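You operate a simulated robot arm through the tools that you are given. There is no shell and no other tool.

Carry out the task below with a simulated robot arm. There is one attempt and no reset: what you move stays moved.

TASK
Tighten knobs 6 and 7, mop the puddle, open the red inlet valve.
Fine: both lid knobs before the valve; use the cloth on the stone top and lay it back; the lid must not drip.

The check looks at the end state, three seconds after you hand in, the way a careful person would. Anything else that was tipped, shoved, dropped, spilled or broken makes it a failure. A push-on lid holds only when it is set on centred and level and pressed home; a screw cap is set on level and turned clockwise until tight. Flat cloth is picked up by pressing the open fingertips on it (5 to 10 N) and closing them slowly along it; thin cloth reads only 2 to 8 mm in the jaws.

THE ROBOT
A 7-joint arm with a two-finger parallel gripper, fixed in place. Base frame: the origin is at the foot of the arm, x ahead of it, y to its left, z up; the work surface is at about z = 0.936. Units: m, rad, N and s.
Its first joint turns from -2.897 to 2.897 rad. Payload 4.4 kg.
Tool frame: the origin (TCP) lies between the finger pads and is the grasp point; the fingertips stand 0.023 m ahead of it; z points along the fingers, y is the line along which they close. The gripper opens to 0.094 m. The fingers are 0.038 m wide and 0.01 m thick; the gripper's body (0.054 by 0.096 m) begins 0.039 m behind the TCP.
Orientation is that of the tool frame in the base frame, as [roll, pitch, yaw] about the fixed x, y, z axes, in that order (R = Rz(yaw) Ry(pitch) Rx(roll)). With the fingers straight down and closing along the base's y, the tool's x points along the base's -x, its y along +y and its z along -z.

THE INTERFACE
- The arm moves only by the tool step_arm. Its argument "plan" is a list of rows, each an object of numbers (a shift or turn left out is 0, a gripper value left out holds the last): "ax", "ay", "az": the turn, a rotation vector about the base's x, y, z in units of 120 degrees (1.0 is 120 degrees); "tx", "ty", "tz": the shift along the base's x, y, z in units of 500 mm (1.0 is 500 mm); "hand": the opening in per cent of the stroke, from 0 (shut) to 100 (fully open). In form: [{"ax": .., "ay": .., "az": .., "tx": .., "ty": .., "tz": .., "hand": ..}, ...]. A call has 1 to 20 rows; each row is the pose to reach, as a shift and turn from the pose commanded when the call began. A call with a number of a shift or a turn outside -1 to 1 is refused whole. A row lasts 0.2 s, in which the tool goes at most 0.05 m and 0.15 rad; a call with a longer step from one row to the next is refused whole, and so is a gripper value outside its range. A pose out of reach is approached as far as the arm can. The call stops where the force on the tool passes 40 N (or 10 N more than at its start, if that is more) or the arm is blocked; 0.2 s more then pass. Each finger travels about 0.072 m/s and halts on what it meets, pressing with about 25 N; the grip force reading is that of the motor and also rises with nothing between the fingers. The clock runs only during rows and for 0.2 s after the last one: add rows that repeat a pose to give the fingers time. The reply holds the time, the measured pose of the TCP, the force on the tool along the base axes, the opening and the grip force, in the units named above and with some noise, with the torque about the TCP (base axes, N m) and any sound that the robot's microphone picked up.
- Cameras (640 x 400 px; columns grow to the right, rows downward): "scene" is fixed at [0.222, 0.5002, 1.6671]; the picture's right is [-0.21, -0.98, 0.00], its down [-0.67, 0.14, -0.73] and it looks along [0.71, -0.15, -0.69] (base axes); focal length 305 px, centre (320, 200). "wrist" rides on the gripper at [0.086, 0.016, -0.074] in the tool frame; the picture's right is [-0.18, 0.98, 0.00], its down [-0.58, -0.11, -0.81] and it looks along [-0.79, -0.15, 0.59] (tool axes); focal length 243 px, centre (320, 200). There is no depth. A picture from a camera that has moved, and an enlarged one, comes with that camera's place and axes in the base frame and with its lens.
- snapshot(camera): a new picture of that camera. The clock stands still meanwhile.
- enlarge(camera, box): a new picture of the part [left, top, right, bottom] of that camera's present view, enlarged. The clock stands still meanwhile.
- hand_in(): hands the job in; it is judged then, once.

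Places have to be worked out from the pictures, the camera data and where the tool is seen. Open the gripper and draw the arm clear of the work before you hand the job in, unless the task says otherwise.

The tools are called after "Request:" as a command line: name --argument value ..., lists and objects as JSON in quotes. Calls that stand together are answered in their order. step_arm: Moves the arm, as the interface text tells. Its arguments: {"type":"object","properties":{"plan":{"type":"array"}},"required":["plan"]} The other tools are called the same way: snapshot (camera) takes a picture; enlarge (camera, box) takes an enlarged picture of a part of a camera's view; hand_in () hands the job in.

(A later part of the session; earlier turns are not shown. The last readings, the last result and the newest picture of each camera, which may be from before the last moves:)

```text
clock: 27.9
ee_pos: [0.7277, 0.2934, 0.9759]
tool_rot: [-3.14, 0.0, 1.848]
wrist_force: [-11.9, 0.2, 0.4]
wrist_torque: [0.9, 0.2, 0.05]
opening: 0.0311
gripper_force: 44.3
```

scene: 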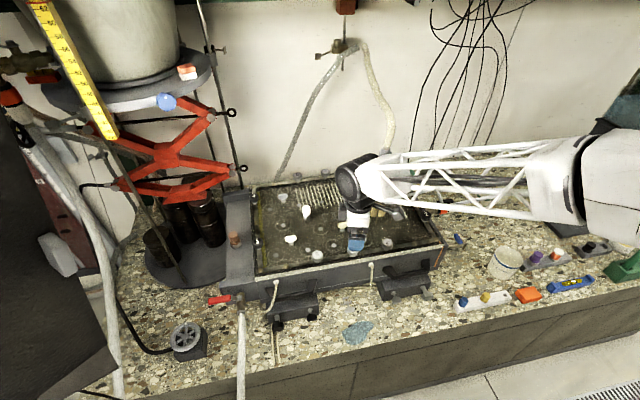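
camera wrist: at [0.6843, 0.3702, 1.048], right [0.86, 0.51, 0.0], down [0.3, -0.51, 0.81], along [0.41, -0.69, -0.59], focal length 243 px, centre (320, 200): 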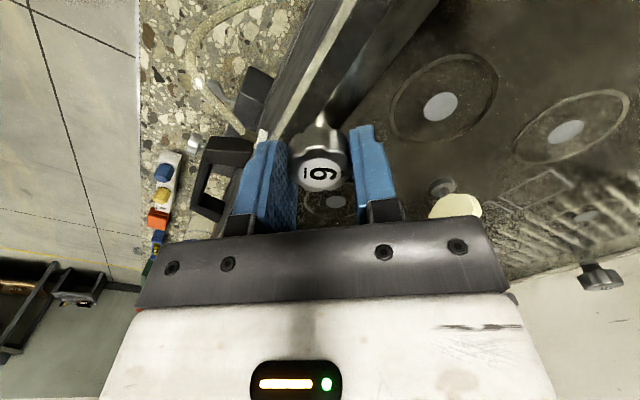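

Turned to yaw 1.848 with 12 N side force in −x. I shift −0.6 mm in x and keep turning.

Request:
step_arm --plan '[{"tx": -0.0012, "az": -0.02, "hand": 20}, {"tx": -0.0012, "az": -0.05}, {"tx": -0.0012, "az": -0.08}, {"tx": -0.0012, "az": -0.11}, {"tx": -0.0012, "az": -0.14}, {"tx": -0.0012, "az": -0.17}, {"tx": -0.0012, "az": -0.2}]'

Request:
enlarge --camera "wrist" --box '[240, 100, 400, 200]'

Request:
enlarge --camera "scene" --box '[300, 190, 420, 265]'

```text
clock: 29.5
ee_pos: [0.7279, 0.2938, 0.9755]
tool_rot: [-3.14, 0.001, 1.43]
wrist_force: [-13.9, -4.4, 6.3]
wrist_torque: [0.09, -0.03, 0.39]
opening: 0.0321
gripper_force: 45.4
```

```text
4.00 times, centred on (320, 150) of wrist
camera zoom: at [0.7567, 0.3769, 1.0517], right [0.95, -0.32, 0.0], down [-0.19, -0.56, 0.81], along [-0.26, -0.76, -0.59], focal length 970 px, centre (320, 400)
```

zoom: 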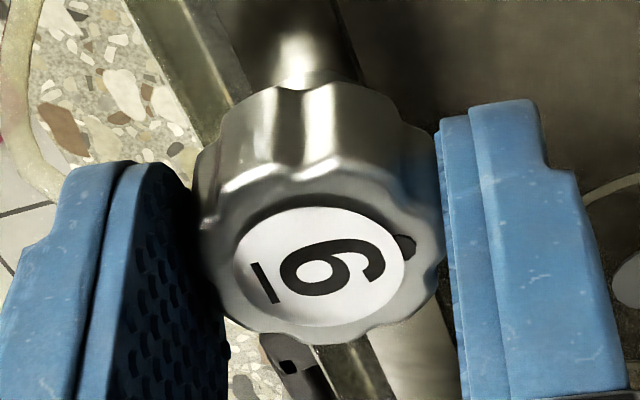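

```text
5.33 times, centred on (360, 228) of scene
camera zoom: at [0.222, 0.5002, 1.6671], right [-0.21, -0.98, 0.0], down [-0.67, 0.14, -0.73], along [0.71, -0.15, -0.69], focal length 1627 px, centre (107, 53)
```

zoom: 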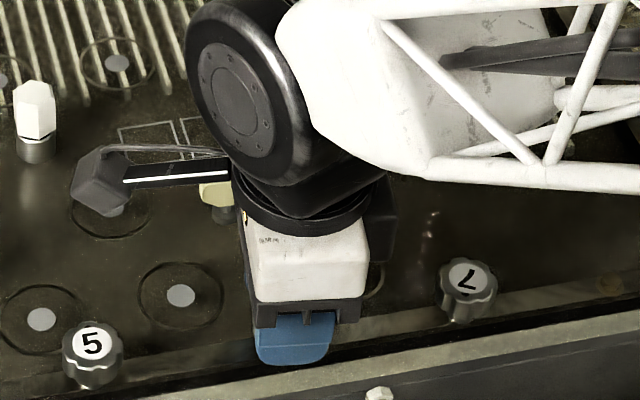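

The pads now slip on the knob with 0.39 N·m of resisting torque, and the label is nearly upright (bottom toward me) – knob 6 appears tight. I confirm with one further small clockwise push.

Request:
step_arm --plan '[{"tx": -0.001, "az": -0.03, "hand": 15}, {"tx": -0.001, "az": -0.06}, {"tx": -0.001, "az": -0.09}, {"tx": -0.001, "az": -0.09}]'

Request:
enlarge --camera "wrist" --box '[240, 100, 400, 200]'

```text
clock: 30.5
ee_pos: [0.7276, 0.293, 0.9759]
tool_rot: [3.142, -0.001, 1.241]
wrist_force: [10.8, 2.9, -4.5]
wrist_torque: [-0.19, -0.29, 0.82]
opening: 0.0316
gripper_force: 44.8
```

```text
4.00 times, centred on (320, 150) of wrist
camera zoom: at [0.7715, 0.3702, 1.0517], right [0.87, -0.49, 0.0], down [-0.29, -0.52, 0.81], along [-0.4, -0.7, -0.59], focal length 970 px, centre (320, 400)
```

zoom: 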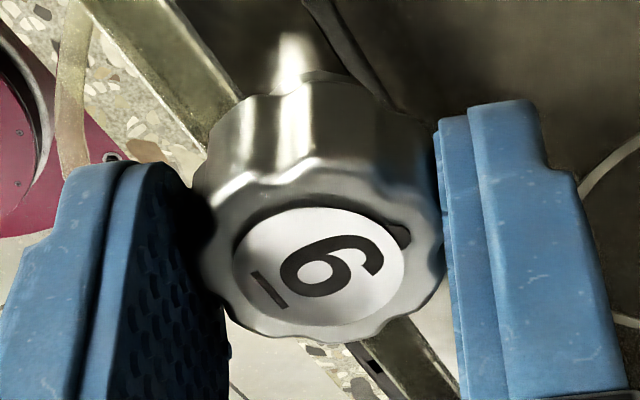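

The knob stays put at 0.82 N·m while the pads slip: knob 6 is tight. I release, lift straight up, and rotate back counter-clockwise in the air while moving toward knob 7.

Request:
step_arm --plan '[{"hand": 60}, {"hand": 60}, {"hand": 60, "tz": 0.0}, {"tz": 0.04, "hand": 60}, {"tz": 0.1}, {"tz": 0.15}, {"tz": 0.15, "az": 0.07}, {"tz": 0.15, "az": 0.14}, {"tz": 0.15, "az": 0.21}, {"tz": 0.15, "az": 0.28}, {"tz": 0.15, "az": 0.35}, {"tz": 0.15, "az": 0.42}, {"tz": 0.15, "az": 0.49}, {"tz": 0.15, "az": 0.56}, {"tz": 0.15, "az": 0.63}, {"tz": 0.15, "az": 0.7}, {"tz": 0.15, "az": 0.77}, {"tz": 0.15, "az": 0.84}, {"tz": 0.15, "az": 0.9}]'

Request:
snapshot --camera "scene"

Request:
snapshot --camera "wrist"

```text
clock: 34.5
ee_pos: [0.728, 0.2928, 1.0495]
tool_rot: [-3.139, 0.001, 3.129]
wrist_force: [0.0, 0.7, -0.4]
wrist_torque: [-0.01, -0.01, 0.03]
opening: 0.0563
gripper_force: 0.1
```

```text
taken
```

scene: 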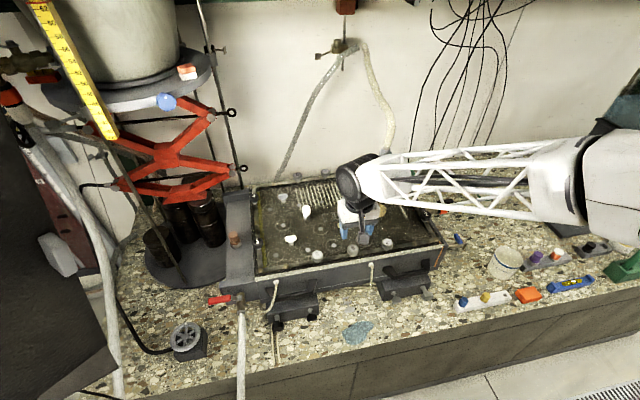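

```text
taken
camera wrist: at [0.6417, 0.3109, 1.1265], right [0.2, 0.98, 0.0], down [0.58, -0.12, 0.81], along [0.79, -0.16, -0.59], focal length 243 px, centre (320, 200)
```

wrist: 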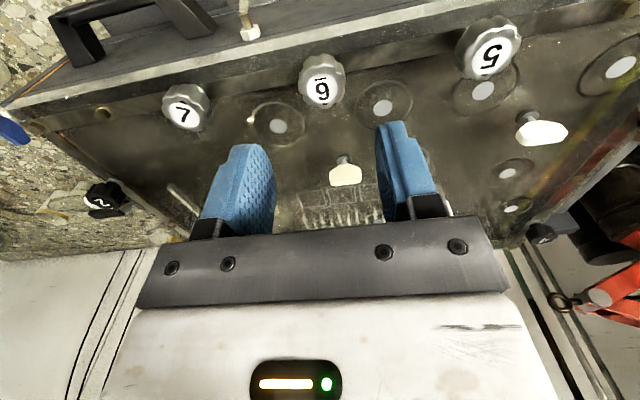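

Knob 6 now reads upright like its neighbours. I shift −0.104 m in y to stand above knob 7 and rotate 90° counter-clockwise for the grip.

Request:
step_arm --plan '[{"ty": -0.05, "az": 0.06, "hand": 56}, {"ty": -0.1, "az": 0.12}, {"ty": -0.15, "az": 0.19}, {"ty": -0.2, "az": 0.26}, {"ty": -0.208, "az": 0.33}, {"ty": -0.208, "az": 0.4}, {"ty": -0.208, "az": 0.47}, {"ty": -0.208, "az": 0.54}, {"ty": -0.208, "az": 0.61}, {"ty": -0.208, "az": 0.68}, {"ty": -0.208, "az": 0.75}, {"ty": -0.208, "az": 0.75}]'

Request:
snapshot --camera "wrist"

Request:
enlarge --camera "scene" --box '[320, 180, 440, 255]'

```text
clock: 37.1
ee_pos: [0.7283, 0.1897, 1.0497]
tool_rot: [-3.14, 0.0, -1.585]
wrist_force: [0.0, 1.0, -1.0]
wrist_torque: [0.0, 0.03, 0.02]
opening: 0.0529
gripper_force: 0.0
```

```text
taken
camera wrist: at [0.7106, 0.1036, 1.1268], right [-0.98, 0.2, 0.0], down [0.12, 0.58, 0.81], along [0.16, 0.79, -0.59], focal length 243 px, centre (320, 200)
```

wrist: 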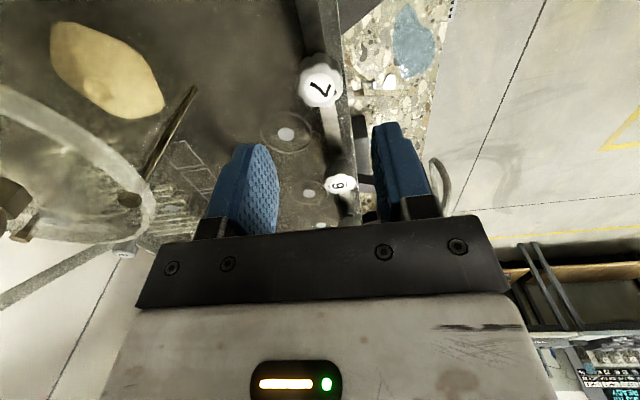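

```text
5.33 times, centred on (380, 218) of scene
camera zoom: at [0.222, 0.5002, 1.6671], right [-0.21, -0.98, 0.0], down [-0.67, 0.14, -0.73], along [0.71, -0.15, -0.69], focal length 1627 px, centre (0, 107)
```

zoom: 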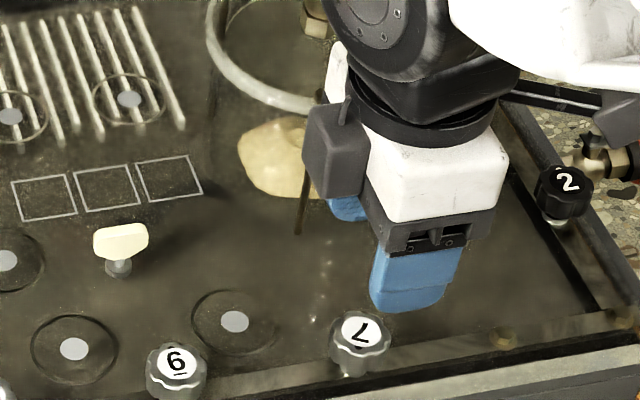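

Knob 7 is seen at about (0.728, 0.190) under the tool. I lower to z≈0.976 with 53 mm opening.

Request:
step_arm --plan '[{"tz": -0.05, "hand": 56}, {"tz": -0.1, "hand": 56}, {"tz": -0.13, "hand": 56}, {"tz": -0.149, "hand": 56}, {"tz": -0.149, "hand": 56}]'

Request:
enlarge --camera "wrist" --box '[240, 100, 400, 200]'

Request:
enlarge --camera "scene" --box '[320, 210, 400, 260]'

```text
clock: 38.3
ee_pos: [0.727, 0.1893, 0.976]
tool_rot: [-3.141, -0.001, -1.588]
wrist_force: [0.1, 0.1, 0.5]
wrist_torque: [0.0, 0.01, -0.01]
opening: 0.0527
gripper_force: 0.0
```

```text
4.00 times, centred on (320, 150) of wrist
camera zoom: at [0.7102, 0.1035, 1.0521], right [-0.98, 0.2, 0.0], down [0.12, 0.58, 0.81], along [0.16, 0.79, -0.59], focal length 970 px, centre (320, 400)
```

zoom: 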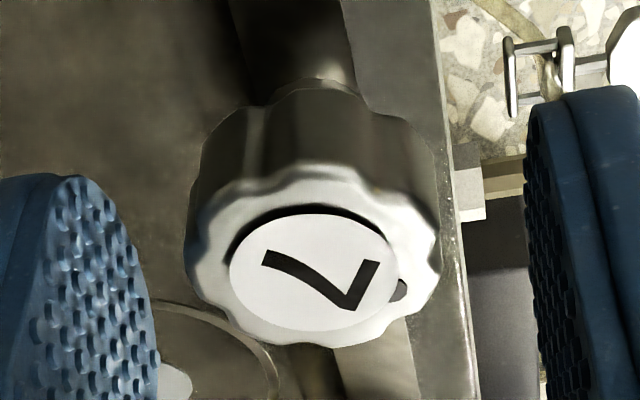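

```text
8.00 times, centred on (360, 235) of scene
camera zoom: at [0.222, 0.5002, 1.6671], right [-0.21, -0.98, 0.0], down [-0.67, 0.14, -0.73], along [0.71, -0.15, -0.69], focal length 2440 px, centre (0, -80)
```

zoom: 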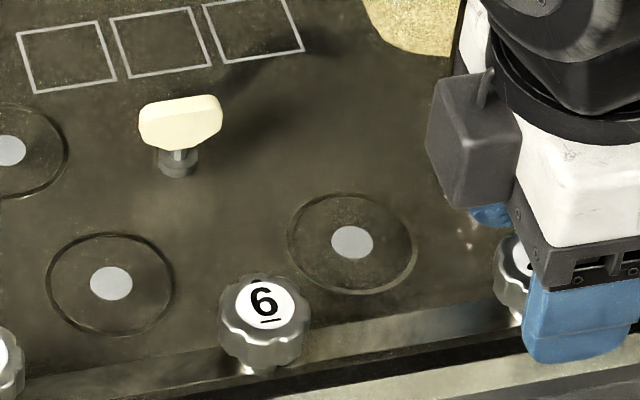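

Knob 6 reads a clean upright "6" now. Knob 7 is centred between the pads; I close and read the side force.

Request:
step_arm --plan '[{"hand": 45}, {"hand": 40}, {"hand": 35}, {"hand": 30}, {"hand": 25}, {"hand": 20}, {"hand": 20}]'

```text
clock: 39.9
ee_pos: [0.727, 0.1898, 0.9767]
tool_rot: [-3.14, 0.0, -1.588]
wrist_force: [34.2, 1.9, -11.2]
wrist_torque: [0.0, -0.34, 0.0]
opening: 0.0323
gripper_force: 44.6
```

The knob axis lies about 1.8 mm further in +x (34 N). I shift there and re-read.

Request:
step_arm --plan '[{"tx": 0.0012, "hand": 20}, {"tx": 0.0024, "hand": 20}, {"tx": 0.0034, "hand": 20}, {"tx": 0.0034, "hand": 20}]'

```text
clock: 40.9
ee_pos: [0.7282, 0.1907, 0.9765]
tool_rot: [3.141, -0.001, -1.586]
wrist_force: [-37.9, -7.0, 25.9]
wrist_torque: [-0.13, 0.85, 0.0]
opening: 0.032
gripper_force: 45.2
```

That overshot (stiffness here is ~42 N/mm). I go back 0.9 mm.

Request:
step_arm --plan '[{"tx": -0.001, "hand": 20}, {"tx": -0.0018, "hand": 20}, {"tx": -0.0018, "hand": 20}]'

```text
clock: 41.7
ee_pos: [0.7291, 0.1902, 0.9761]
tool_rot: [-3.14, 0.001, -1.586]
wrist_force: [-24.5, -3.8, 20.7]
wrist_torque: [-0.2, 0.73, -0.05]
opening: 0.0319
gripper_force: 45.1
```

Residual friction loads remain, so I release fully, regrip at this place and read again.

Request:
step_arm --plan '[{"hand": 45}, {"hand": 45}, {"tx": -0.0004, "hand": 40}, {"tx": -0.0004, "hand": 30}, {"tx": -0.0004, "hand": 25}, {"tx": -0.0004, "hand": 20}, {"tx": -0.0004, "hand": 20}, {"tx": -0.0004, "hand": 20}]'

```text
clock: 43.5
ee_pos: [0.7287, 0.1894, 0.9756]
tool_rot: [-3.142, -0.001, -1.585]
wrist_force: [3.7, 0.1, -2.8]
wrist_torque: [-0.01, 0.28, -0.02]
opening: 0.0321
gripper_force: 44.7
```

Centred (under 4 N). I turn clockwise ~30°.

Request:
step_arm --plan '[{"az": -0.03, "hand": 20}, {"az": -0.06}, {"az": -0.09}, {"az": -0.12}, {"az": -0.15}, {"az": -0.18}, {"az": -0.21}, {"az": -0.24}]'

```text
clock: 45.3
ee_pos: [0.7278, 0.1909, 0.9765]
tool_rot: [3.14, -0.003, -2.089]
wrist_force: [0.1, 1.4, -10.0]
wrist_torque: [0.31, 0.2, 0.01]
opening: 0.0318
gripper_force: 45.2
```

Turning cleanly, with a 10 N downward pull as the knob screws down. I follow slightly down and turn on ~36°.

Request:
step_arm --plan '[{"az": -0.03, "tz": -0.0006, "hand": 20}, {"az": -0.06, "tz": -0.0008}, {"az": -0.09, "tz": -0.001}, {"az": -0.12, "tz": -0.001}, {"az": -0.15, "tz": -0.001}, {"az": -0.18, "tz": -0.001}, {"az": -0.21, "tz": -0.0012}, {"az": -0.24, "tz": -0.0012}, {"az": -0.27, "tz": -0.0012}, {"az": -0.3, "tz": -0.0012}]'

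```text
clock: 47.5
ee_pos: [0.7274, 0.189, 0.976]
tool_rot: [-3.14, 0.001, -2.717]
wrist_force: [-1.5, 3.6, 3.5]
wrist_torque: [0.13, 0.54, 0.02]
opening: 0.0316
gripper_force: 45.2
```

Forces are small and the turn reached yaw −2.717. I continue ~40° more.

Request:
step_arm --plan '[{"az": -0.03, "hand": 20}, {"az": -0.06}, {"az": -0.09}, {"az": -0.12}, {"az": -0.15}, {"az": -0.18}, {"az": -0.21}, {"az": -0.24}, {"az": -0.27}, {"az": -0.3}, {"az": -0.33}]'

Request:
enlarge --camera "wrist" --box '[240, 100, 400, 200]'

```text
clock: 49.9
ee_pos: [0.7284, 0.1903, 0.9755]
tool_rot: [3.141, 0.001, 2.874]
wrist_force: [-6.0, 8.4, 11.1]
wrist_torque: [0.4, 0.29, 0.0]
opening: 0.032
gripper_force: 45.2
```

```text
4.00 times, centred on (320, 150) of wrist
camera zoom: at [0.6493, 0.2283, 1.0519], right [0.44, 0.9, 0.0], down [0.53, -0.26, 0.81], along [0.72, -0.35, -0.59], focal length 970 px, centre (320, 400)
```

zoom: 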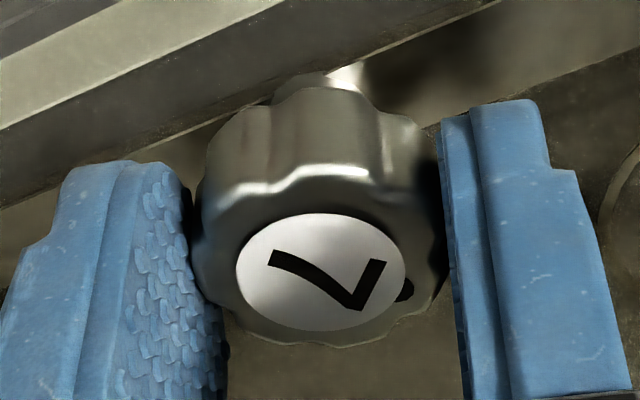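

Knob 7 follows the gripper; 104° done. I continue ~36° more with a small correction for the side and vertical load.

Request:
step_arm --plan '[{"az": -0.03, "tx": -0.0003, "ty": 0.0004, "tz": 0.0006, "hand": 20}, {"az": -0.06, "tx": -0.0003, "ty": 0.0004, "tz": 0.0006}, {"az": -0.09, "tx": -0.0003, "ty": 0.0004, "tz": 0.0006}, {"az": -0.12, "tx": -0.0003, "ty": 0.0004, "tz": 0.0006}, {"az": -0.15, "tx": -0.0003, "ty": 0.0004, "tz": 0.0006}, {"az": -0.18, "tx": -0.0003, "ty": 0.0004, "tz": 0.0006}, {"az": -0.21, "tx": -0.0003, "ty": 0.0004, "tz": 0.0006}, {"az": -0.24, "tx": -0.0003, "ty": 0.0004, "tz": 0.0006}, {"az": -0.27, "tx": -0.0003, "ty": 0.0004, "tz": 0.0006}, {"az": -0.3, "tx": -0.0003, "ty": 0.0004, "tz": 0.0006}]'

```text
clock: 52.1
ee_pos: [0.7285, 0.1906, 0.9763]
tool_rot: [-3.139, 0.0, 2.248]
wrist_force: [4.3, 9.3, -3.5]
wrist_torque: [0.49, -0.17, -0.01]
opening: 0.0318
gripper_force: 45.2
```

Still turning freely (yaw 2.248, 140° done). I continue until the torque rises.

Request:
step_arm --plan '[{"az": -0.03, "ty": 0.0004, "hand": 20}, {"az": -0.06, "ty": 0.0004}, {"az": -0.09, "ty": 0.0004}, {"az": -0.12, "ty": 0.0004}, {"az": -0.15, "ty": 0.0004}, {"az": -0.18, "ty": 0.0004}, {"az": -0.21, "ty": 0.0004}, {"az": -0.24, "ty": 0.0004}]'

Request:
enlarge --camera "wrist" --box '[240, 100, 400, 200]'

```text
clock: 53.9
ee_pos: [0.7282, 0.1909, 0.9754]
tool_rot: [-3.142, 0.0, 1.743]
wrist_force: [2.2, 2.4, 0.6]
wrist_torque: [0.0, 0.0, 1.01]
opening: 0.0319
gripper_force: 44.5
```

```text
4.00 times, centred on (320, 150) of wrist
camera zoom: at [0.7296, 0.2784, 1.052], right [1.0, -0.01, 0.0], down [-0.01, -0.59, 0.81], along [-0.01, -0.81, -0.59], focal length 970 px, centre (320, 400)
```

zoom: 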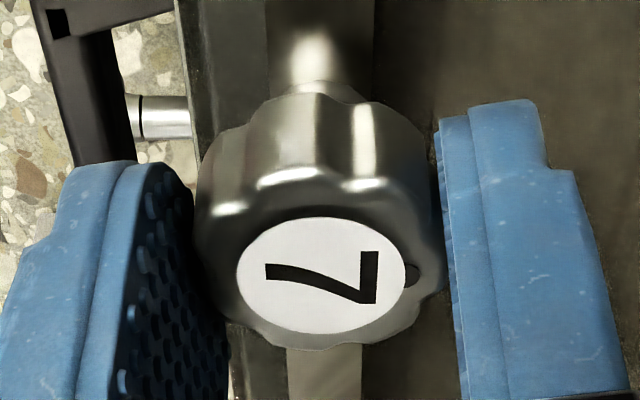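

Resisting torque jumped to 1.0 N·m and the label is now upright (stem toward −x). I confirm with a small additional clockwise push.

Request:
step_arm --plan '[{"az": -0.03, "hand": 15}, {"az": -0.06}, {"az": -0.08}, {"az": -0.08}]'

Request:
enlarge --camera "wrist" --box '[240, 100, 400, 200]'

```text
clock: 54.9
ee_pos: [0.7282, 0.19, 0.9756]
tool_rot: [3.142, -0.001, 1.576]
wrist_force: [7.5, 2.8, -3.0]
wrist_torque: [0.18, -0.57, 0.3]
opening: 0.032
gripper_force: 44.8
```

```text
4.00 times, centred on (320, 150) of wrist
camera zoom: at [0.7443, 0.2769, 1.0519], right [0.98, -0.18, 0.0], down [-0.11, -0.58, 0.81], along [-0.14, -0.79, -0.59], focal length 970 px, centre (320, 400)
```

zoom: 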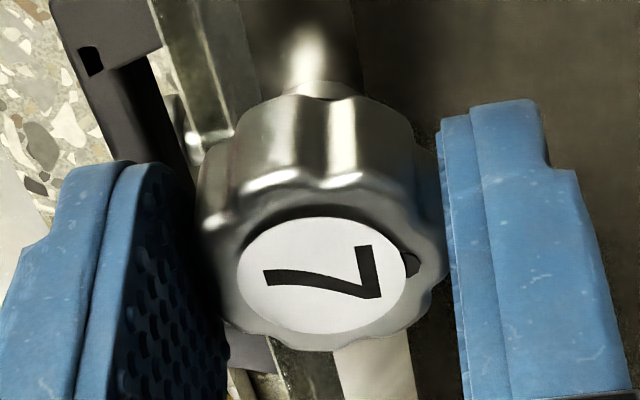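

Knob 7 is tight too (pads slip, knob stays). I release, lift up, turn the tool back to its neutral yaw and back away to the right to look at the orange cloth.

Request:
step_arm --plan '[{"hand": 60}, {"hand": 60}, {"hand": 60}, {"tz": 0.06, "hand": 60}, {"tz": 0.14}, {"tz": 0.22}, {"tz": 0.3}, {"tz": 0.36, "az": 0.07}, {"tz": 0.36, "az": 0.14}, {"tz": 0.36, "az": 0.21}, {"tz": 0.36, "az": 0.28}, {"tz": 0.36, "az": 0.35}, {"tz": 0.36, "az": 0.42}, {"tz": 0.36, "az": 0.49}, {"tz": 0.36, "az": 0.56}, {"tz": 0.36, "az": 0.63}, {"tz": 0.36, "az": 0.7}, {"tz": 0.36, "az": 0.748}]'

Request:
step_arm --plan '[{"tx": -0.05, "ty": -0.08}, {"tx": -0.1, "ty": -0.16}, {"tx": -0.15, "ty": -0.24}, {"tx": -0.2, "ty": -0.32}, {"tx": -0.25, "ty": -0.4}, {"tx": -0.3, "ty": -0.48}, {"tx": -0.35, "ty": -0.56}, {"tx": -0.4, "ty": -0.64}, {"tx": -0.45, "ty": -0.72}, {"tx": -0.49, "ty": -0.8}, {"tx": -0.5, "ty": -0.88, "tz": -0.03}, {"tx": -0.5, "ty": -0.96, "tz": -0.06}, {"tx": -0.5, "ty": -0.98, "tz": -0.14}, {"tx": -0.5, "ty": -0.98, "tz": -0.22}, {"tx": -0.5, "ty": -0.98, "tz": -0.3}, {"tx": -0.5, "ty": -0.98, "tz": -0.3}]'

Request:
snapshot --camera "wrist"

Request:
snapshot --camera "scene"

```text
clock: 58.7
ee_pos: [0.7278, 0.19, 1.1555]
tool_rot: [-3.14, 0.0, -3.138]
wrist_force: [-0.5, 0.0, -0.2]
wrist_torque: [0.03, 0.01, 0.04]
opening: 0.0563
gripper_force: 0.1
```

```text
clock: 62.1
ee_pos: [0.4781, -0.2992, 1.0056]
tool_rot: [-3.14, 0.001, -3.138]
wrist_force: [0.5, 1.3, 0.4]
wrist_torque: [-0.02, 0.02, 0.01]
opening: 0.0562
gripper_force: 0.1
```

```text
taken
camera wrist: at [0.3926, -0.2835, 1.0817], right [0.18, 0.98, 0.0], down [0.58, -0.11, 0.81], along [0.79, -0.15, -0.59], focal length 243 px, centre (320, 200)
```

wrist: 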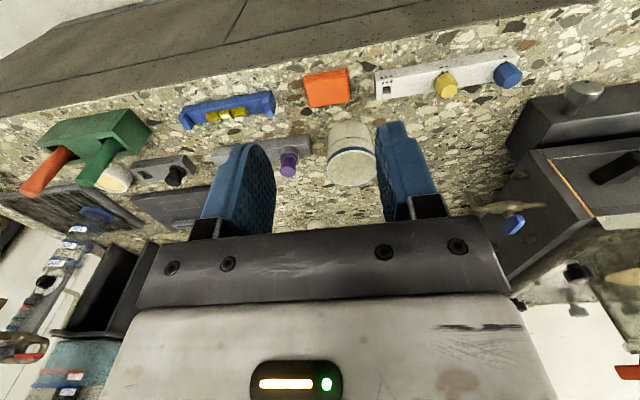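

```text
taken
```

scene: 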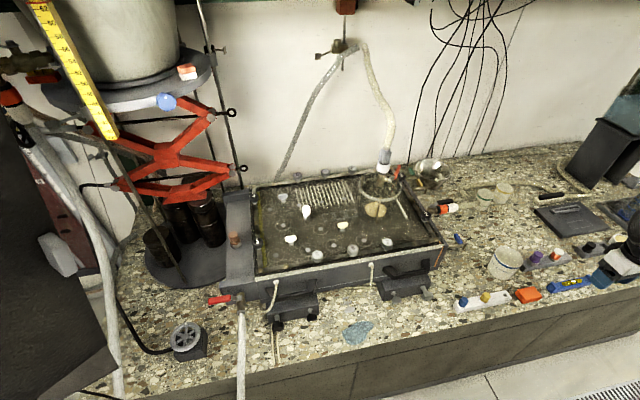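

The orange item sits at about (0.597, −0.309), top near z≈0.71. I enlarge it to see how it is folded and where to grip it.

Request:
enlarge --camera "wrist" --box '[280, 50, 376, 110]'

Request:
enlarge --camera "scene" --box '[500, 275, 564, 315]'

Request:
enlarge --camera "scene" --box '[330, 310, 394, 350]'

```text
6.67 times, centred on (328, 80) of wrist
camera zoom: at [0.3926, -0.2835, 1.0817], right [0.18, 0.98, 0.0], down [0.58, -0.11, 0.81], along [0.79, -0.15, -0.59], focal length 1618 px, centre (267, 1000)
```

zoom: 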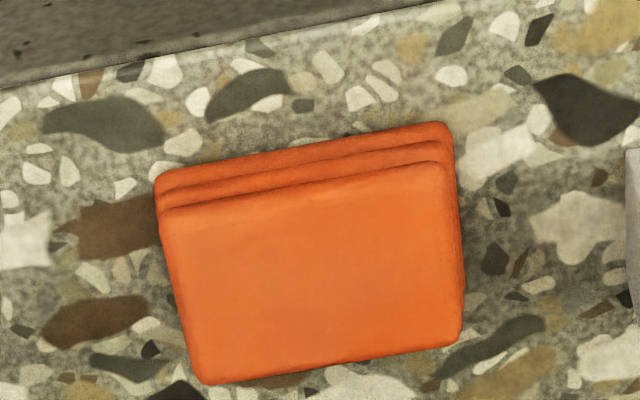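

```text
10.00 times, centred on (532, 295) of scene
camera zoom: at [0.222, 0.5002, 1.6671], right [-0.21, -0.98, 0.0], down [-0.67, 0.14, -0.73], along [0.71, -0.15, -0.69], focal length 3050 px, centre (-1800, -750)
```

zoom: 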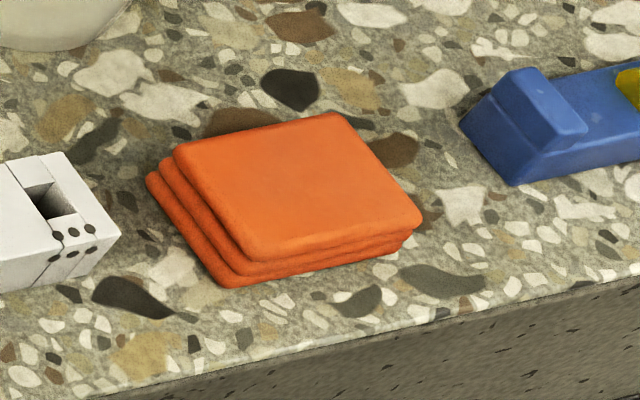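

```text
10.00 times, centred on (362, 330) of scene
camera zoom: at [0.222, 0.5002, 1.6671], right [-0.21, -0.98, 0.0], down [-0.67, 0.14, -0.73], along [0.71, -0.15, -0.69], focal length 3050 px, centre (-100, -1100)
```

zoom: 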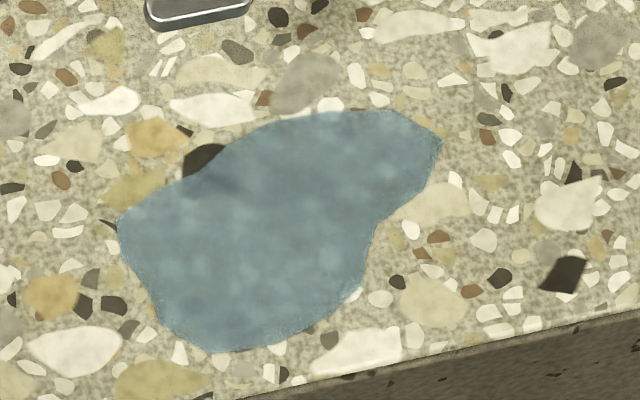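

The orange item looks like a folded three-layer cloth about 7 × 5.5 cm. Before using it I inspect the blue patch closely to be sure that it is the puddle.

Request:
step_arm --plan '[{"ty": 0.1}, {"ty": 0.2}, {"ty": 0.3}, {"ty": 0.4}, {"ty": 0.5}, {"ty": 0.6}, {"ty": 0.7}, {"ty": 0.8}, {"ty": 0.9}, {"ty": 1.0, "tx": 0.02}, {"ty": 1.0, "tx": 0.06, "tz": -0.08}, {"ty": 1.0, "tx": 0.06, "tz": -0.17}, {"ty": 1.0, "tx": 0.06, "tz": -0.26}, {"ty": 1.0, "tx": 0.06, "tz": -0.34}, {"ty": 1.0, "tx": 0.06, "tz": -0.34}]'

Request:
snapshot --camera "wrist"

```text
refused: row 10 steps farther than a row can; nothing moved
```

```text
taken
camera wrist: at [0.3926, -0.2835, 1.0817], right [0.18, 0.98, 0.0], down [0.58, -0.11, 0.81], along [0.79, -0.15, -0.59], focal length 243 px, centre (320, 200)
```

wrist: 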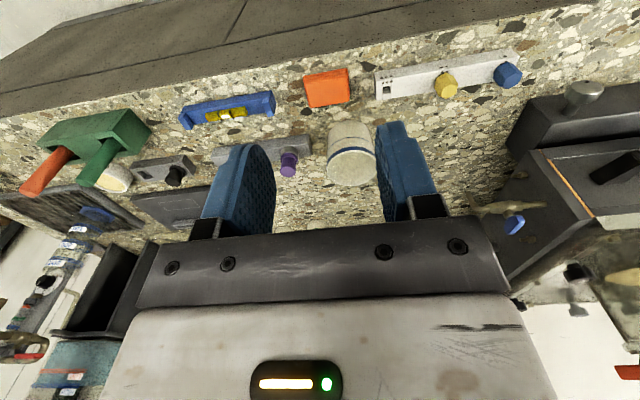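

The call was refused because one step was slightly too long, so nothing moved. I repeat it with shorter steps.

Request:
step_arm --plan '[{"ty": 0.095}, {"ty": 0.19}, {"ty": 0.285}, {"ty": 0.38}, {"ty": 0.475}, {"ty": 0.57}, {"ty": 0.665}, {"ty": 0.76}, {"ty": 0.855}, {"ty": 0.95}, {"ty": 1.0, "tx": 0.03, "tz": -0.05}, {"ty": 1.0, "tx": 0.06, "tz": -0.12}, {"ty": 1.0, "tx": 0.06, "tz": -0.2}, {"ty": 1.0, "tx": 0.06, "tz": -0.28}, {"ty": 1.0, "tx": 0.06, "tz": -0.34}, {"ty": 1.0, "tx": 0.06, "tz": -0.34}]'

Request:
snapshot --camera "wrist"

Request:
snapshot --camera "scene"

```text
clock: 65.5
ee_pos: [0.5074, 0.2003, 0.8366]
tool_rot: [3.141, 0.0, -3.139]
wrist_force: [-0.1, 0.6, -0.4]
wrist_torque: [0.0, 0.04, 0.04]
opening: 0.0563
gripper_force: 0.0
```

```text
taken
camera wrist: at [0.4219, 0.2164, 0.912], right [0.18, 0.98, 0.0], down [0.58, -0.11, 0.81], along [0.79, -0.15, -0.59], focal length 243 px, centre (320, 200)
```

wrist: 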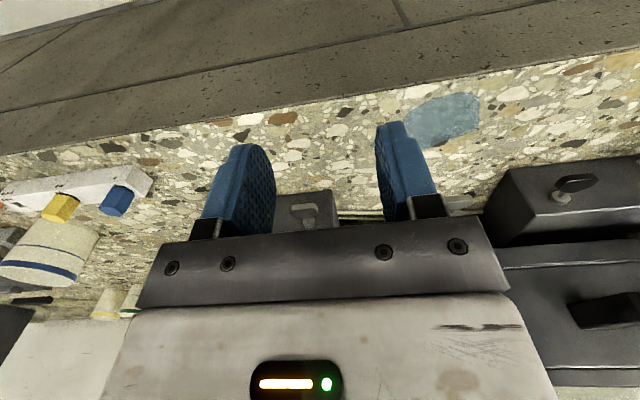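

```text
taken
```

scene: 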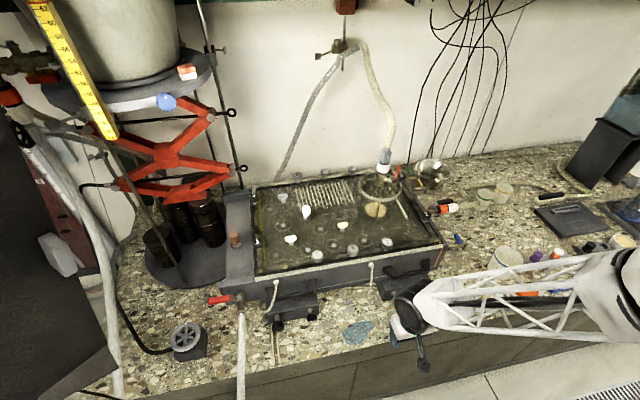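

I enlarge the patch in this view; it should show any thickness.

Request:
enlarge --camera "wrist" --box '[390, 80, 518, 160]'

Request:
enlarge --camera "scene" --box '[336, 180, 416, 230]'

```text
5.00 times, centred on (454, 120) of wrist
camera zoom: at [0.4219, 0.2164, 0.912], right [0.18, 0.98, 0.0], down [0.58, -0.11, 0.81], along [0.79, -0.15, -0.59], focal length 1213 px, centre (-350, 600)
```

zoom: 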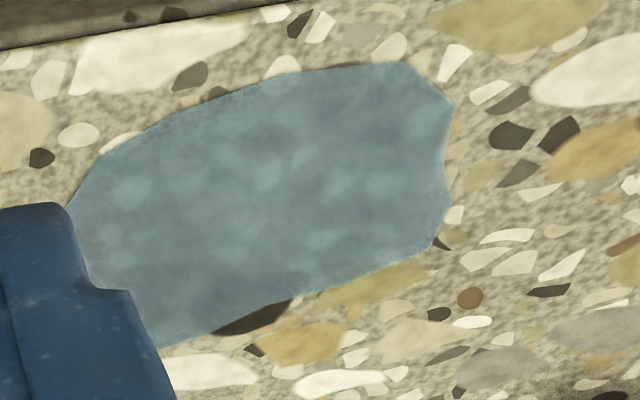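

```text
8.00 times, centred on (376, 205) of scene
camera zoom: at [0.222, 0.5002, 1.6671], right [-0.21, -0.98, 0.0], down [-0.67, 0.14, -0.73], along [0.71, -0.15, -0.69], focal length 2440 px, centre (-128, 160)
```

zoom: 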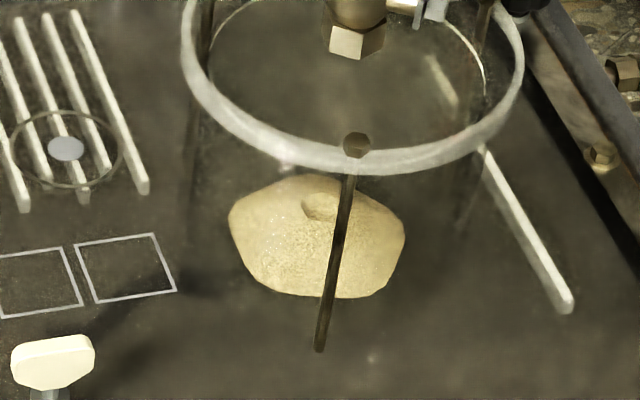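

The tan blob is a sand mound inside the tank, while the blue patch is paper-thin with stones showing through: it is the puddle, spanning roughly x 0.567–0.630, y 0.239–0.347, on the stone top at z≈0.70. The orange folded cloth is the mop; I go above it and turn the gripper 90° to close along x.

Request:
step_arm --plan '[{"tz": 0.08, "hand": 70}, {"tz": 0.16}, {"tz": 0.24, "ty": -0.03}, {"tz": 0.26, "ty": -0.12}, {"tz": 0.26, "ty": -0.21, "az": 0.05}, {"tz": 0.26, "ty": -0.3, "az": 0.11}, {"tz": 0.26, "ty": -0.39, "az": 0.17}, {"tz": 0.26, "ty": -0.48, "az": 0.23}, {"tz": 0.26, "ty": -0.57, "az": 0.29}, {"tz": 0.26, "ty": -0.66, "az": 0.35}, {"tz": 0.26, "ty": -0.75, "az": 0.41}, {"tz": 0.26, "ty": -0.84, "az": 0.47}, {"tz": 0.26, "ty": -0.93, "az": 0.53}, {"tz": 0.26, "ty": -0.99, "tx": 0.03, "az": 0.59}, {"tz": 0.26, "ty": -1.0, "tx": 0.08, "az": 0.65}, {"tz": 0.22, "ty": -1.0, "tx": 0.13, "az": 0.71}, {"tz": 0.18, "ty": -1.0, "tx": 0.17, "az": 0.748}, {"tz": 0.18, "ty": -1.0, "tx": 0.17, "az": 0.748}]'

Request:
snapshot --camera "wrist"

Request:
snapshot --camera "scene"

```text
clock: 69.3
ee_pos: [0.5943, -0.2983, 0.9265]
tool_rot: [-3.14, 0.001, -1.573]
wrist_force: [-0.4, -0.1, -0.2]
wrist_torque: [-0.02, -0.02, -0.02]
opening: 0.0656
gripper_force: 0.0
```

```text
taken
camera wrist: at [0.5779, -0.3864, 1.0017], right [-0.98, 0.19, 0.0], down [0.11, 0.58, 0.81], along [0.15, 0.79, -0.59], focal length 243 px, centre (320, 200)
```

wrist: 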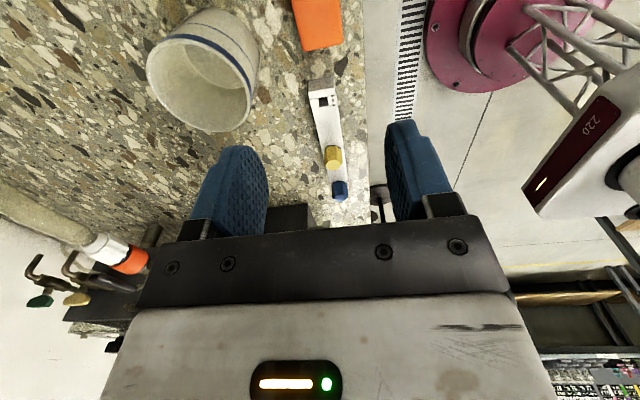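

```text
taken
```

scene: 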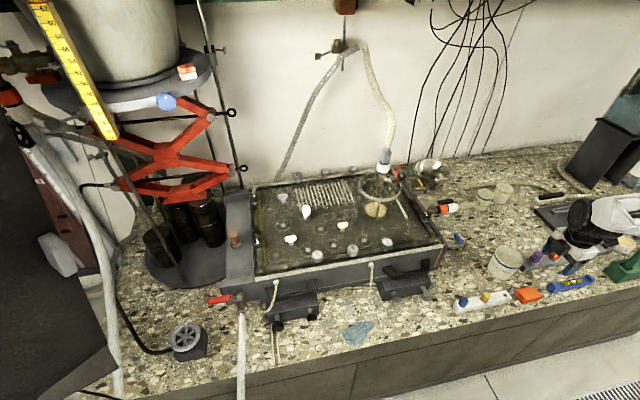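

The cup stands close behind the cloth, so gripping along x would be tight. The cloth measures 67 mm in y (−0.277 to −0.344) and 46 mm in x, so I grip along y instead: turn back to neutral yaw, centre over (0.599, −0.310) and lower to z≈0.80.

Request:
step_arm --plan '[{"az": -0.07, "tx": 0.004, "ty": -0.01, "hand": 92}, {"az": -0.14, "tx": 0.009, "ty": -0.023}, {"az": -0.21, "tx": 0.009, "ty": -0.023}, {"az": -0.28, "tx": 0.009, "ty": -0.023}, {"az": -0.35, "tx": 0.009, "ty": -0.023}, {"az": -0.42, "tx": 0.009, "ty": -0.023}, {"az": -0.49, "tx": 0.009, "ty": -0.023}, {"az": -0.56, "tx": 0.009, "ty": -0.023}, {"az": -0.63, "tx": 0.009, "ty": -0.023}, {"az": -0.7, "tx": 0.009, "ty": -0.023}, {"az": -0.75, "tx": 0.009, "ty": -0.023}, {"az": -0.75, "tx": 0.009, "ty": -0.023, "tz": -0.08}, {"az": -0.75, "tx": 0.009, "ty": -0.023, "tz": -0.16}, {"az": -0.75, "tx": 0.009, "ty": -0.023, "tz": -0.24}, {"az": -0.75, "tx": 0.009, "ty": -0.023, "tz": -0.24}]'

Request:
snapshot --camera "wrist"

Request:
enlarge --camera "scene" --box '[470, 235, 598, 315]'

```text
clock: 72.5
ee_pos: [0.5971, -0.3101, 0.8058]
tool_rot: [-3.141, 0.0, 3.138]
wrist_force: [-0.2, -0.5, -0.1]
wrist_torque: [-0.03, -0.01, 0.03]
opening: 0.0865
gripper_force: 0.0
```

```text
taken
camera wrist: at [0.5113, -0.2948, 0.8819], right [0.19, 0.98, 0.0], down [0.58, -0.11, 0.81], along [0.79, -0.15, -0.59], focal length 243 px, centre (320, 200)
```

wrist: 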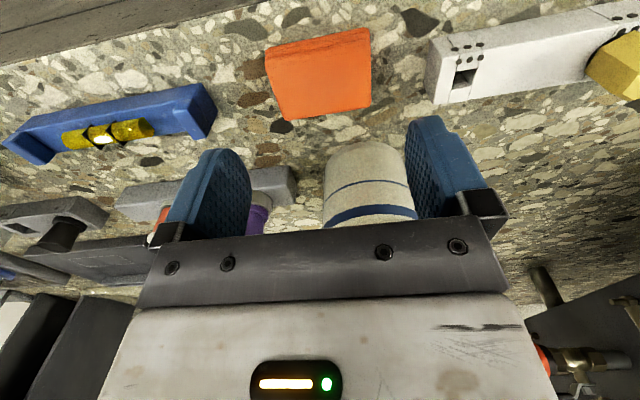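

```text
5.00 times, centred on (534, 275) of scene
camera zoom: at [0.222, 0.5002, 1.6671], right [-0.21, -0.98, 0.0], down [-0.67, 0.14, -0.73], along [0.71, -0.15, -0.69], focal length 1525 px, centre (-750, -175)
```

zoom: 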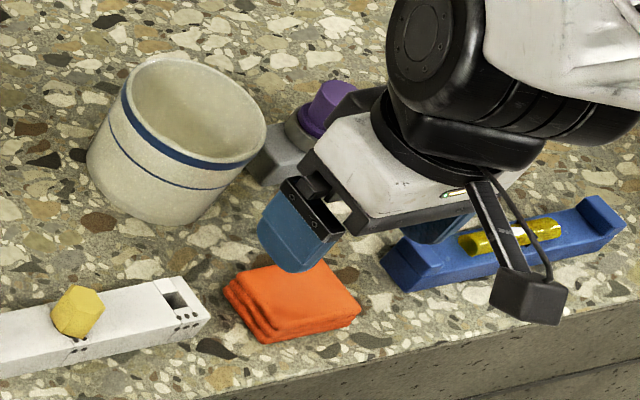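

Cloth centre is (0.598, −0.309), the tool is right above it, and both neighbours are clear of the fingers. I lower to z≈0.735.

Request:
step_arm --plan '[{"tz": -0.05, "ty": 0.001}, {"tz": -0.1, "ty": 0.002}, {"tz": -0.13, "ty": 0.002}, {"tz": -0.141, "ty": 0.002}, {"tz": -0.141, "ty": 0.002}]'

Request:
snapshot --camera "wrist"

Request:
enlarge --camera "scene" --box '[495, 265, 575, 315]'

```text
clock: 73.7
ee_pos: [0.597, -0.3106, 0.7352]
tool_rot: [-3.14, 0.001, 3.139]
wrist_force: [-0.5, 0.2, 0.0]
wrist_torque: [-0.03, 0.0, 0.0]
opening: 0.0863
gripper_force: 0.1
```

```text
taken
camera wrist: at [0.5113, -0.294, 0.812], right [0.19, 0.98, 0.0], down [0.58, -0.11, 0.81], along [0.79, -0.15, -0.59], focal length 243 px, centre (320, 200)
```

wrist: 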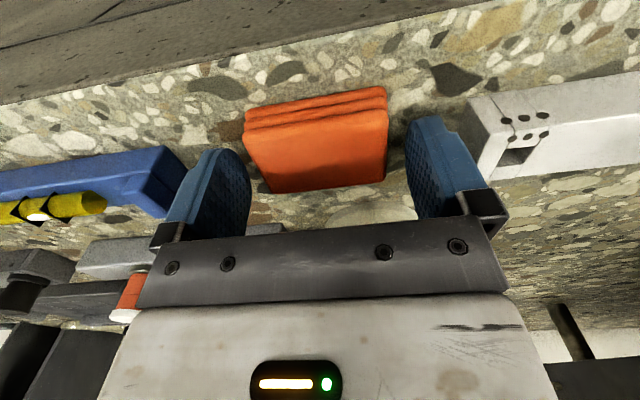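

```text
8.00 times, centred on (535, 290) of scene
camera zoom: at [0.222, 0.5002, 1.6671], right [-0.21, -0.98, 0.0], down [-0.67, 0.14, -0.73], along [0.71, -0.15, -0.69], focal length 2440 px, centre (-1400, -520)
```

zoom: 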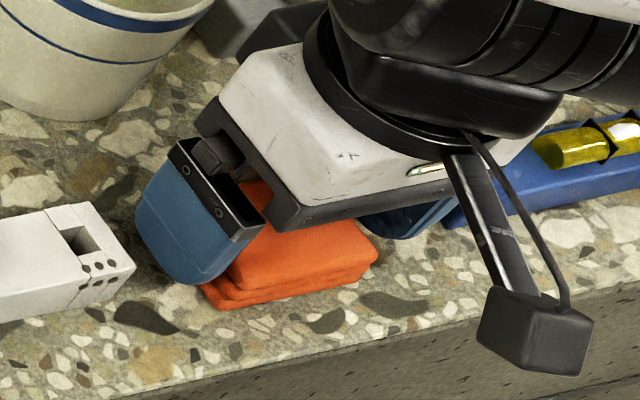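

The cloth lies centred between the pads (about ±34 mm in y). I lower step by step to find the stone height, watching the vertical force.

Request:
step_arm --plan '[{"tz": -0.004, "ty": -0.002, "hand": 92}, {"tz": -0.008, "ty": -0.003}, {"tz": -0.012, "ty": -0.003}, {"tz": -0.012, "ty": -0.003}]'

```text
clock: 74.7
ee_pos: [0.5964, -0.312, 0.7304]
tool_rot: [-3.141, -0.001, 3.138]
wrist_force: [0.0, -0.1, 0.3]
wrist_torque: [0.04, -0.03, 0.02]
opening: 0.0864
gripper_force: 0.1
```

Request:
step_arm --plan '[{"tz": -0.003}, {"tz": -0.005}, {"tz": -0.005}]'

```text
clock: 75.5
ee_pos: [0.5965, -0.3106, 0.727]
tool_rot: [-3.139, -0.001, 3.14]
wrist_force: [0.0, -0.7, 0.4]
wrist_torque: [-0.01, -0.02, 0.01]
opening: 0.0866
gripper_force: 0.0
```

No contact yet at tip height ≈0.704. I go down another 2 mm to locate the stone.

Request:
step_arm --plan '[{"tz": -0.002}, {"tz": -0.004}, {"tz": -0.004}]'

```text
clock: 76.3
ee_pos: [0.5959, -0.3128, 0.7246]
tool_rot: [-3.139, 0.0, 3.137]
wrist_force: [-1.0, 0.0, 0.5]
wrist_torque: [0.0, 0.01, 0.0]
opening: 0.0865
gripper_force: 0.0
```

Request:
step_arm --plan '[{"tz": -0.002}, {"tz": -0.004}, {"tz": -0.004}]'

Request:
snapshot --camera "wrist"

Request:
enlarge --camera "scene" --box '[495, 265, 575, 315]'

```text
clock: 77.1
ee_pos: [0.5975, -0.3114, 0.7228]
tool_rot: [-3.141, 0.001, 3.139]
wrist_force: [-3.9, 0.7, 8.4]
wrist_torque: [0.39, -0.03, 0.28]
opening: 0.0867
gripper_force: 0.4
```

```text
taken
camera wrist: at [0.5115, -0.2956, 0.7991], right [0.19, 0.98, 0.0], down [0.58, -0.11, 0.81], along [0.79, -0.15, -0.59], focal length 243 px, centre (320, 200)
```

wrist: 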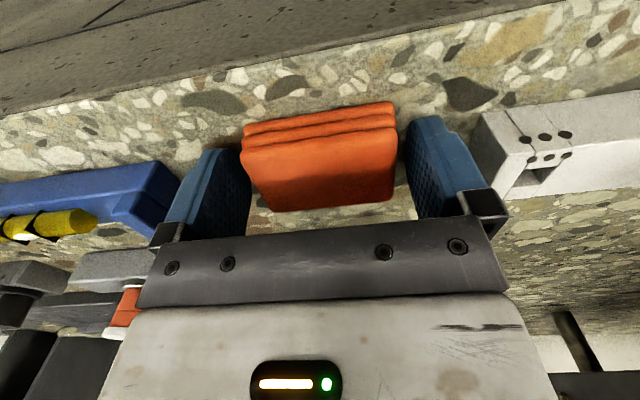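

```text
8.00 times, centred on (535, 290) of scene
camera zoom: at [0.222, 0.5002, 1.6671], right [-0.21, -0.98, 0.0], down [-0.67, 0.14, -0.73], along [0.71, -0.15, -0.69], focal length 2440 px, centre (-1400, -520)
```

zoom: 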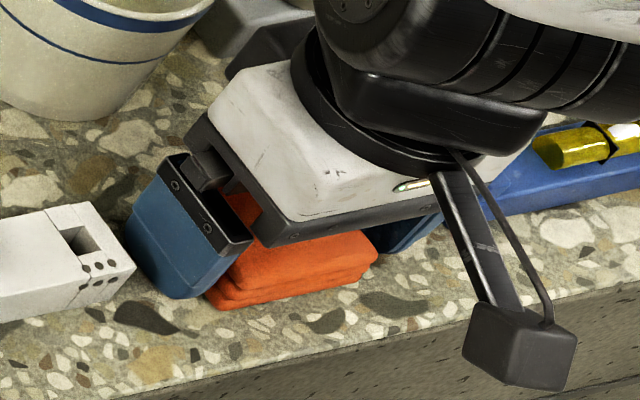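

Contact: the stone top is at z≈0.700. I rise 5 mm and close slowly on the cloth.

Request:
step_arm --plan '[{"tz": 0.004, "hand": 92}, {"tz": 0.01, "hand": 92}, {"tz": 0.01, "hand": 85}, {"tz": 0.01, "hand": 80}, {"tz": 0.01, "hand": 75}, {"tz": 0.01, "hand": 70}, {"tz": 0.01, "hand": 65}, {"tz": 0.01, "hand": 60}, {"tz": 0.01, "hand": 55}, {"tz": 0.01, "hand": 55}]'

Request:
snapshot --camera "wrist"

Request:
enlarge --camera "scene" --box '[495, 265, 575, 315]'

```text
clock: 79.3
ee_pos: [0.598, -0.3124, 0.7277]
tool_rot: [-3.141, 0.0, 3.138]
wrist_force: [-0.1, 0.0, 0.9]
wrist_torque: [0.04, 0.0, 0.01]
opening: 0.0691
gripper_force: 24.7
```

```text
taken
camera wrist: at [0.5114, -0.2957, 0.8039], right [0.19, 0.98, 0.0], down [0.58, -0.11, 0.81], along [0.79, -0.15, -0.59], focal length 243 px, centre (320, 200)
```

wrist: 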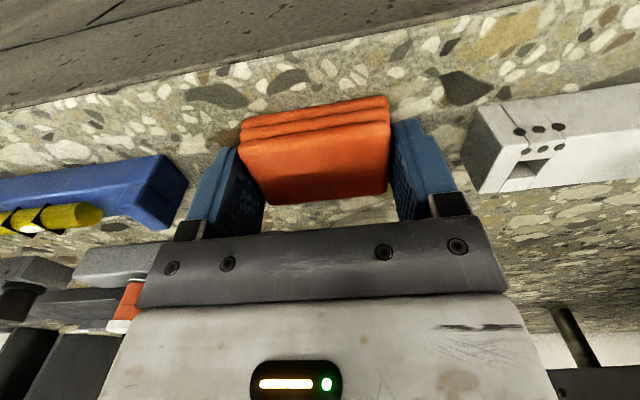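

```text
8.00 times, centred on (535, 290) of scene
camera zoom: at [0.222, 0.5002, 1.6671], right [-0.21, -0.98, 0.0], down [-0.67, 0.14, -0.73], along [0.71, -0.15, -0.69], focal length 2440 px, centre (-1400, -520)
```

zoom: 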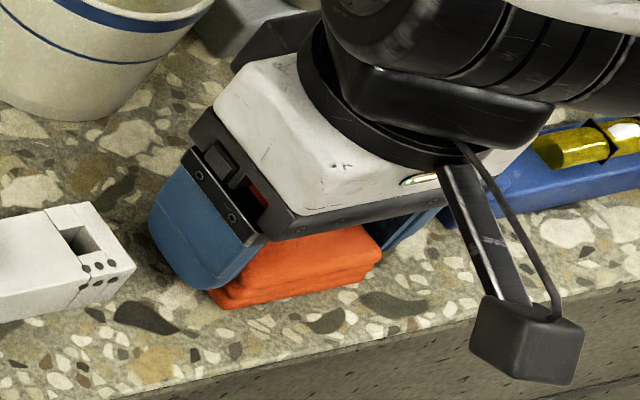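

Gripped (69 mm, 25 N). I lift it 15 cm and check that it is held.

Request:
step_arm --plan '[{"tz": 0.02, "hand": 50}, {"tz": 0.06, "hand": 50}, {"tz": 0.12, "hand": 50}, {"tz": 0.2, "hand": 50}, {"tz": 0.28, "hand": 50}, {"tz": 0.3, "hand": 50}, {"tz": 0.3, "hand": 50}]'

Request:
snapshot --camera "wrist"

Request:
enlarge --camera "scene" --box '[470, 215, 598, 295]'

```text
clock: 80.9
ee_pos: [0.5963, -0.3121, 0.8776]
tool_rot: [3.141, -0.002, 3.138]
wrist_force: [-0.4, 0.1, 0.1]
wrist_torque: [0.01, -0.01, 0.0]
opening: 0.0691
gripper_force: 25.0
```

```text
taken
camera wrist: at [0.511, -0.2955, 0.9542], right [0.19, 0.98, 0.0], down [0.58, -0.11, 0.81], along [0.79, -0.15, -0.59], focal length 243 px, centre (320, 200)
```

wrist: 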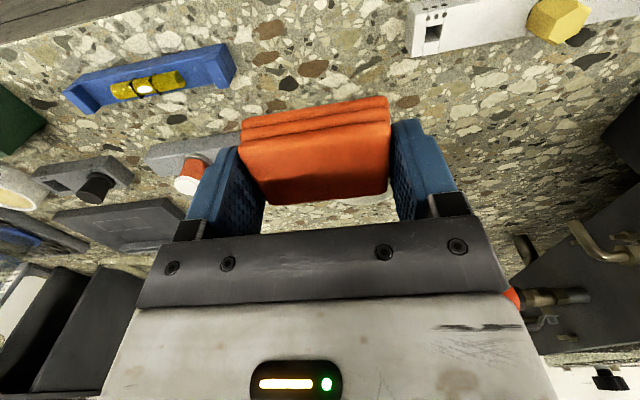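

```text
5.00 times, centred on (534, 255) of scene
camera zoom: at [0.222, 0.5002, 1.6671], right [-0.21, -0.98, 0.0], down [-0.67, 0.14, -0.73], along [0.71, -0.15, -0.69], focal length 1525 px, centre (-750, -75)
```

zoom: 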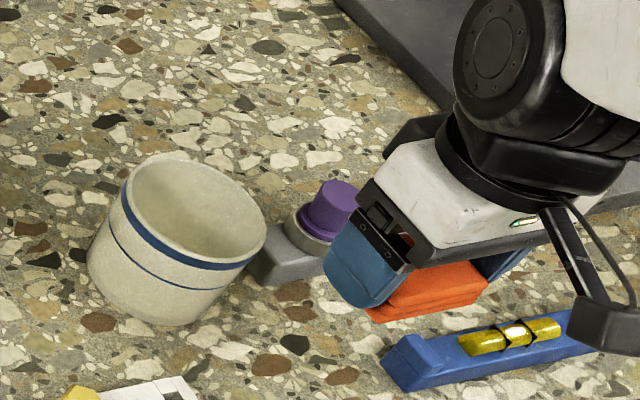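

The cloth is firmly held. I carry it over to just right of the puddle at this height.

Request:
step_arm --plan '[{"ty": 0.06, "hand": 50}, {"ty": 0.15}, {"ty": 0.24}, {"ty": 0.33}, {"ty": 0.42}, {"ty": 0.51}, {"ty": 0.6}, {"ty": 0.69}, {"ty": 0.78}, {"ty": 0.87}, {"ty": 0.95}, {"ty": 1.0}, {"ty": 1.0}]'

Request:
snapshot --camera "scene"

Request:
snapshot --camera "wrist"

```text
clock: 83.7
ee_pos: [0.5974, 0.1873, 0.8783]
tool_rot: [-3.14, 0.0, 3.138]
wrist_force: [0.1, -0.5, -0.4]
wrist_torque: [0.01, 0.01, 0.0]
opening: 0.0691
gripper_force: 25.2
```

```text
taken
```

scene: 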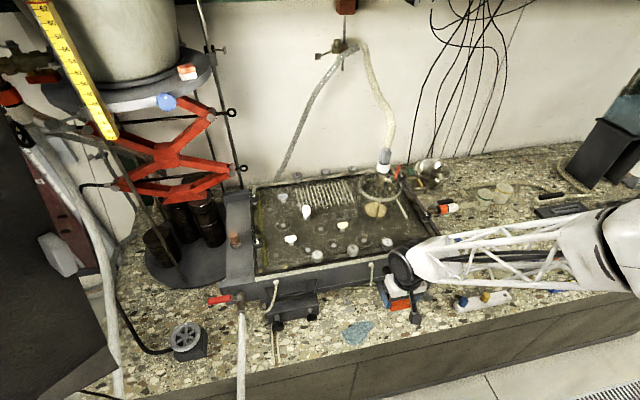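

```text
taken
camera wrist: at [0.512, 0.2046, 0.9543], right [0.19, 0.98, 0.0], down [0.58, -0.11, 0.81], along [0.79, -0.15, -0.59], focal length 243 px, centre (320, 200)
```

wrist: 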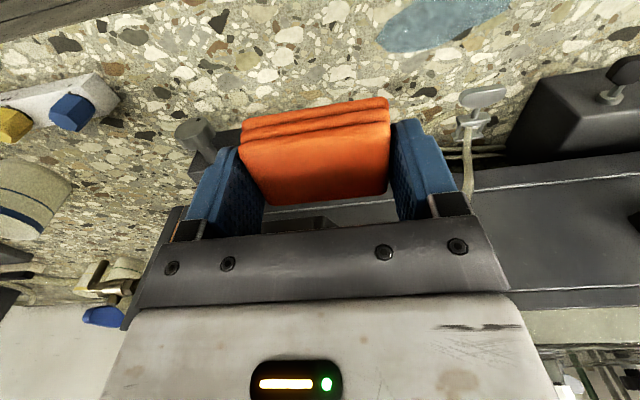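

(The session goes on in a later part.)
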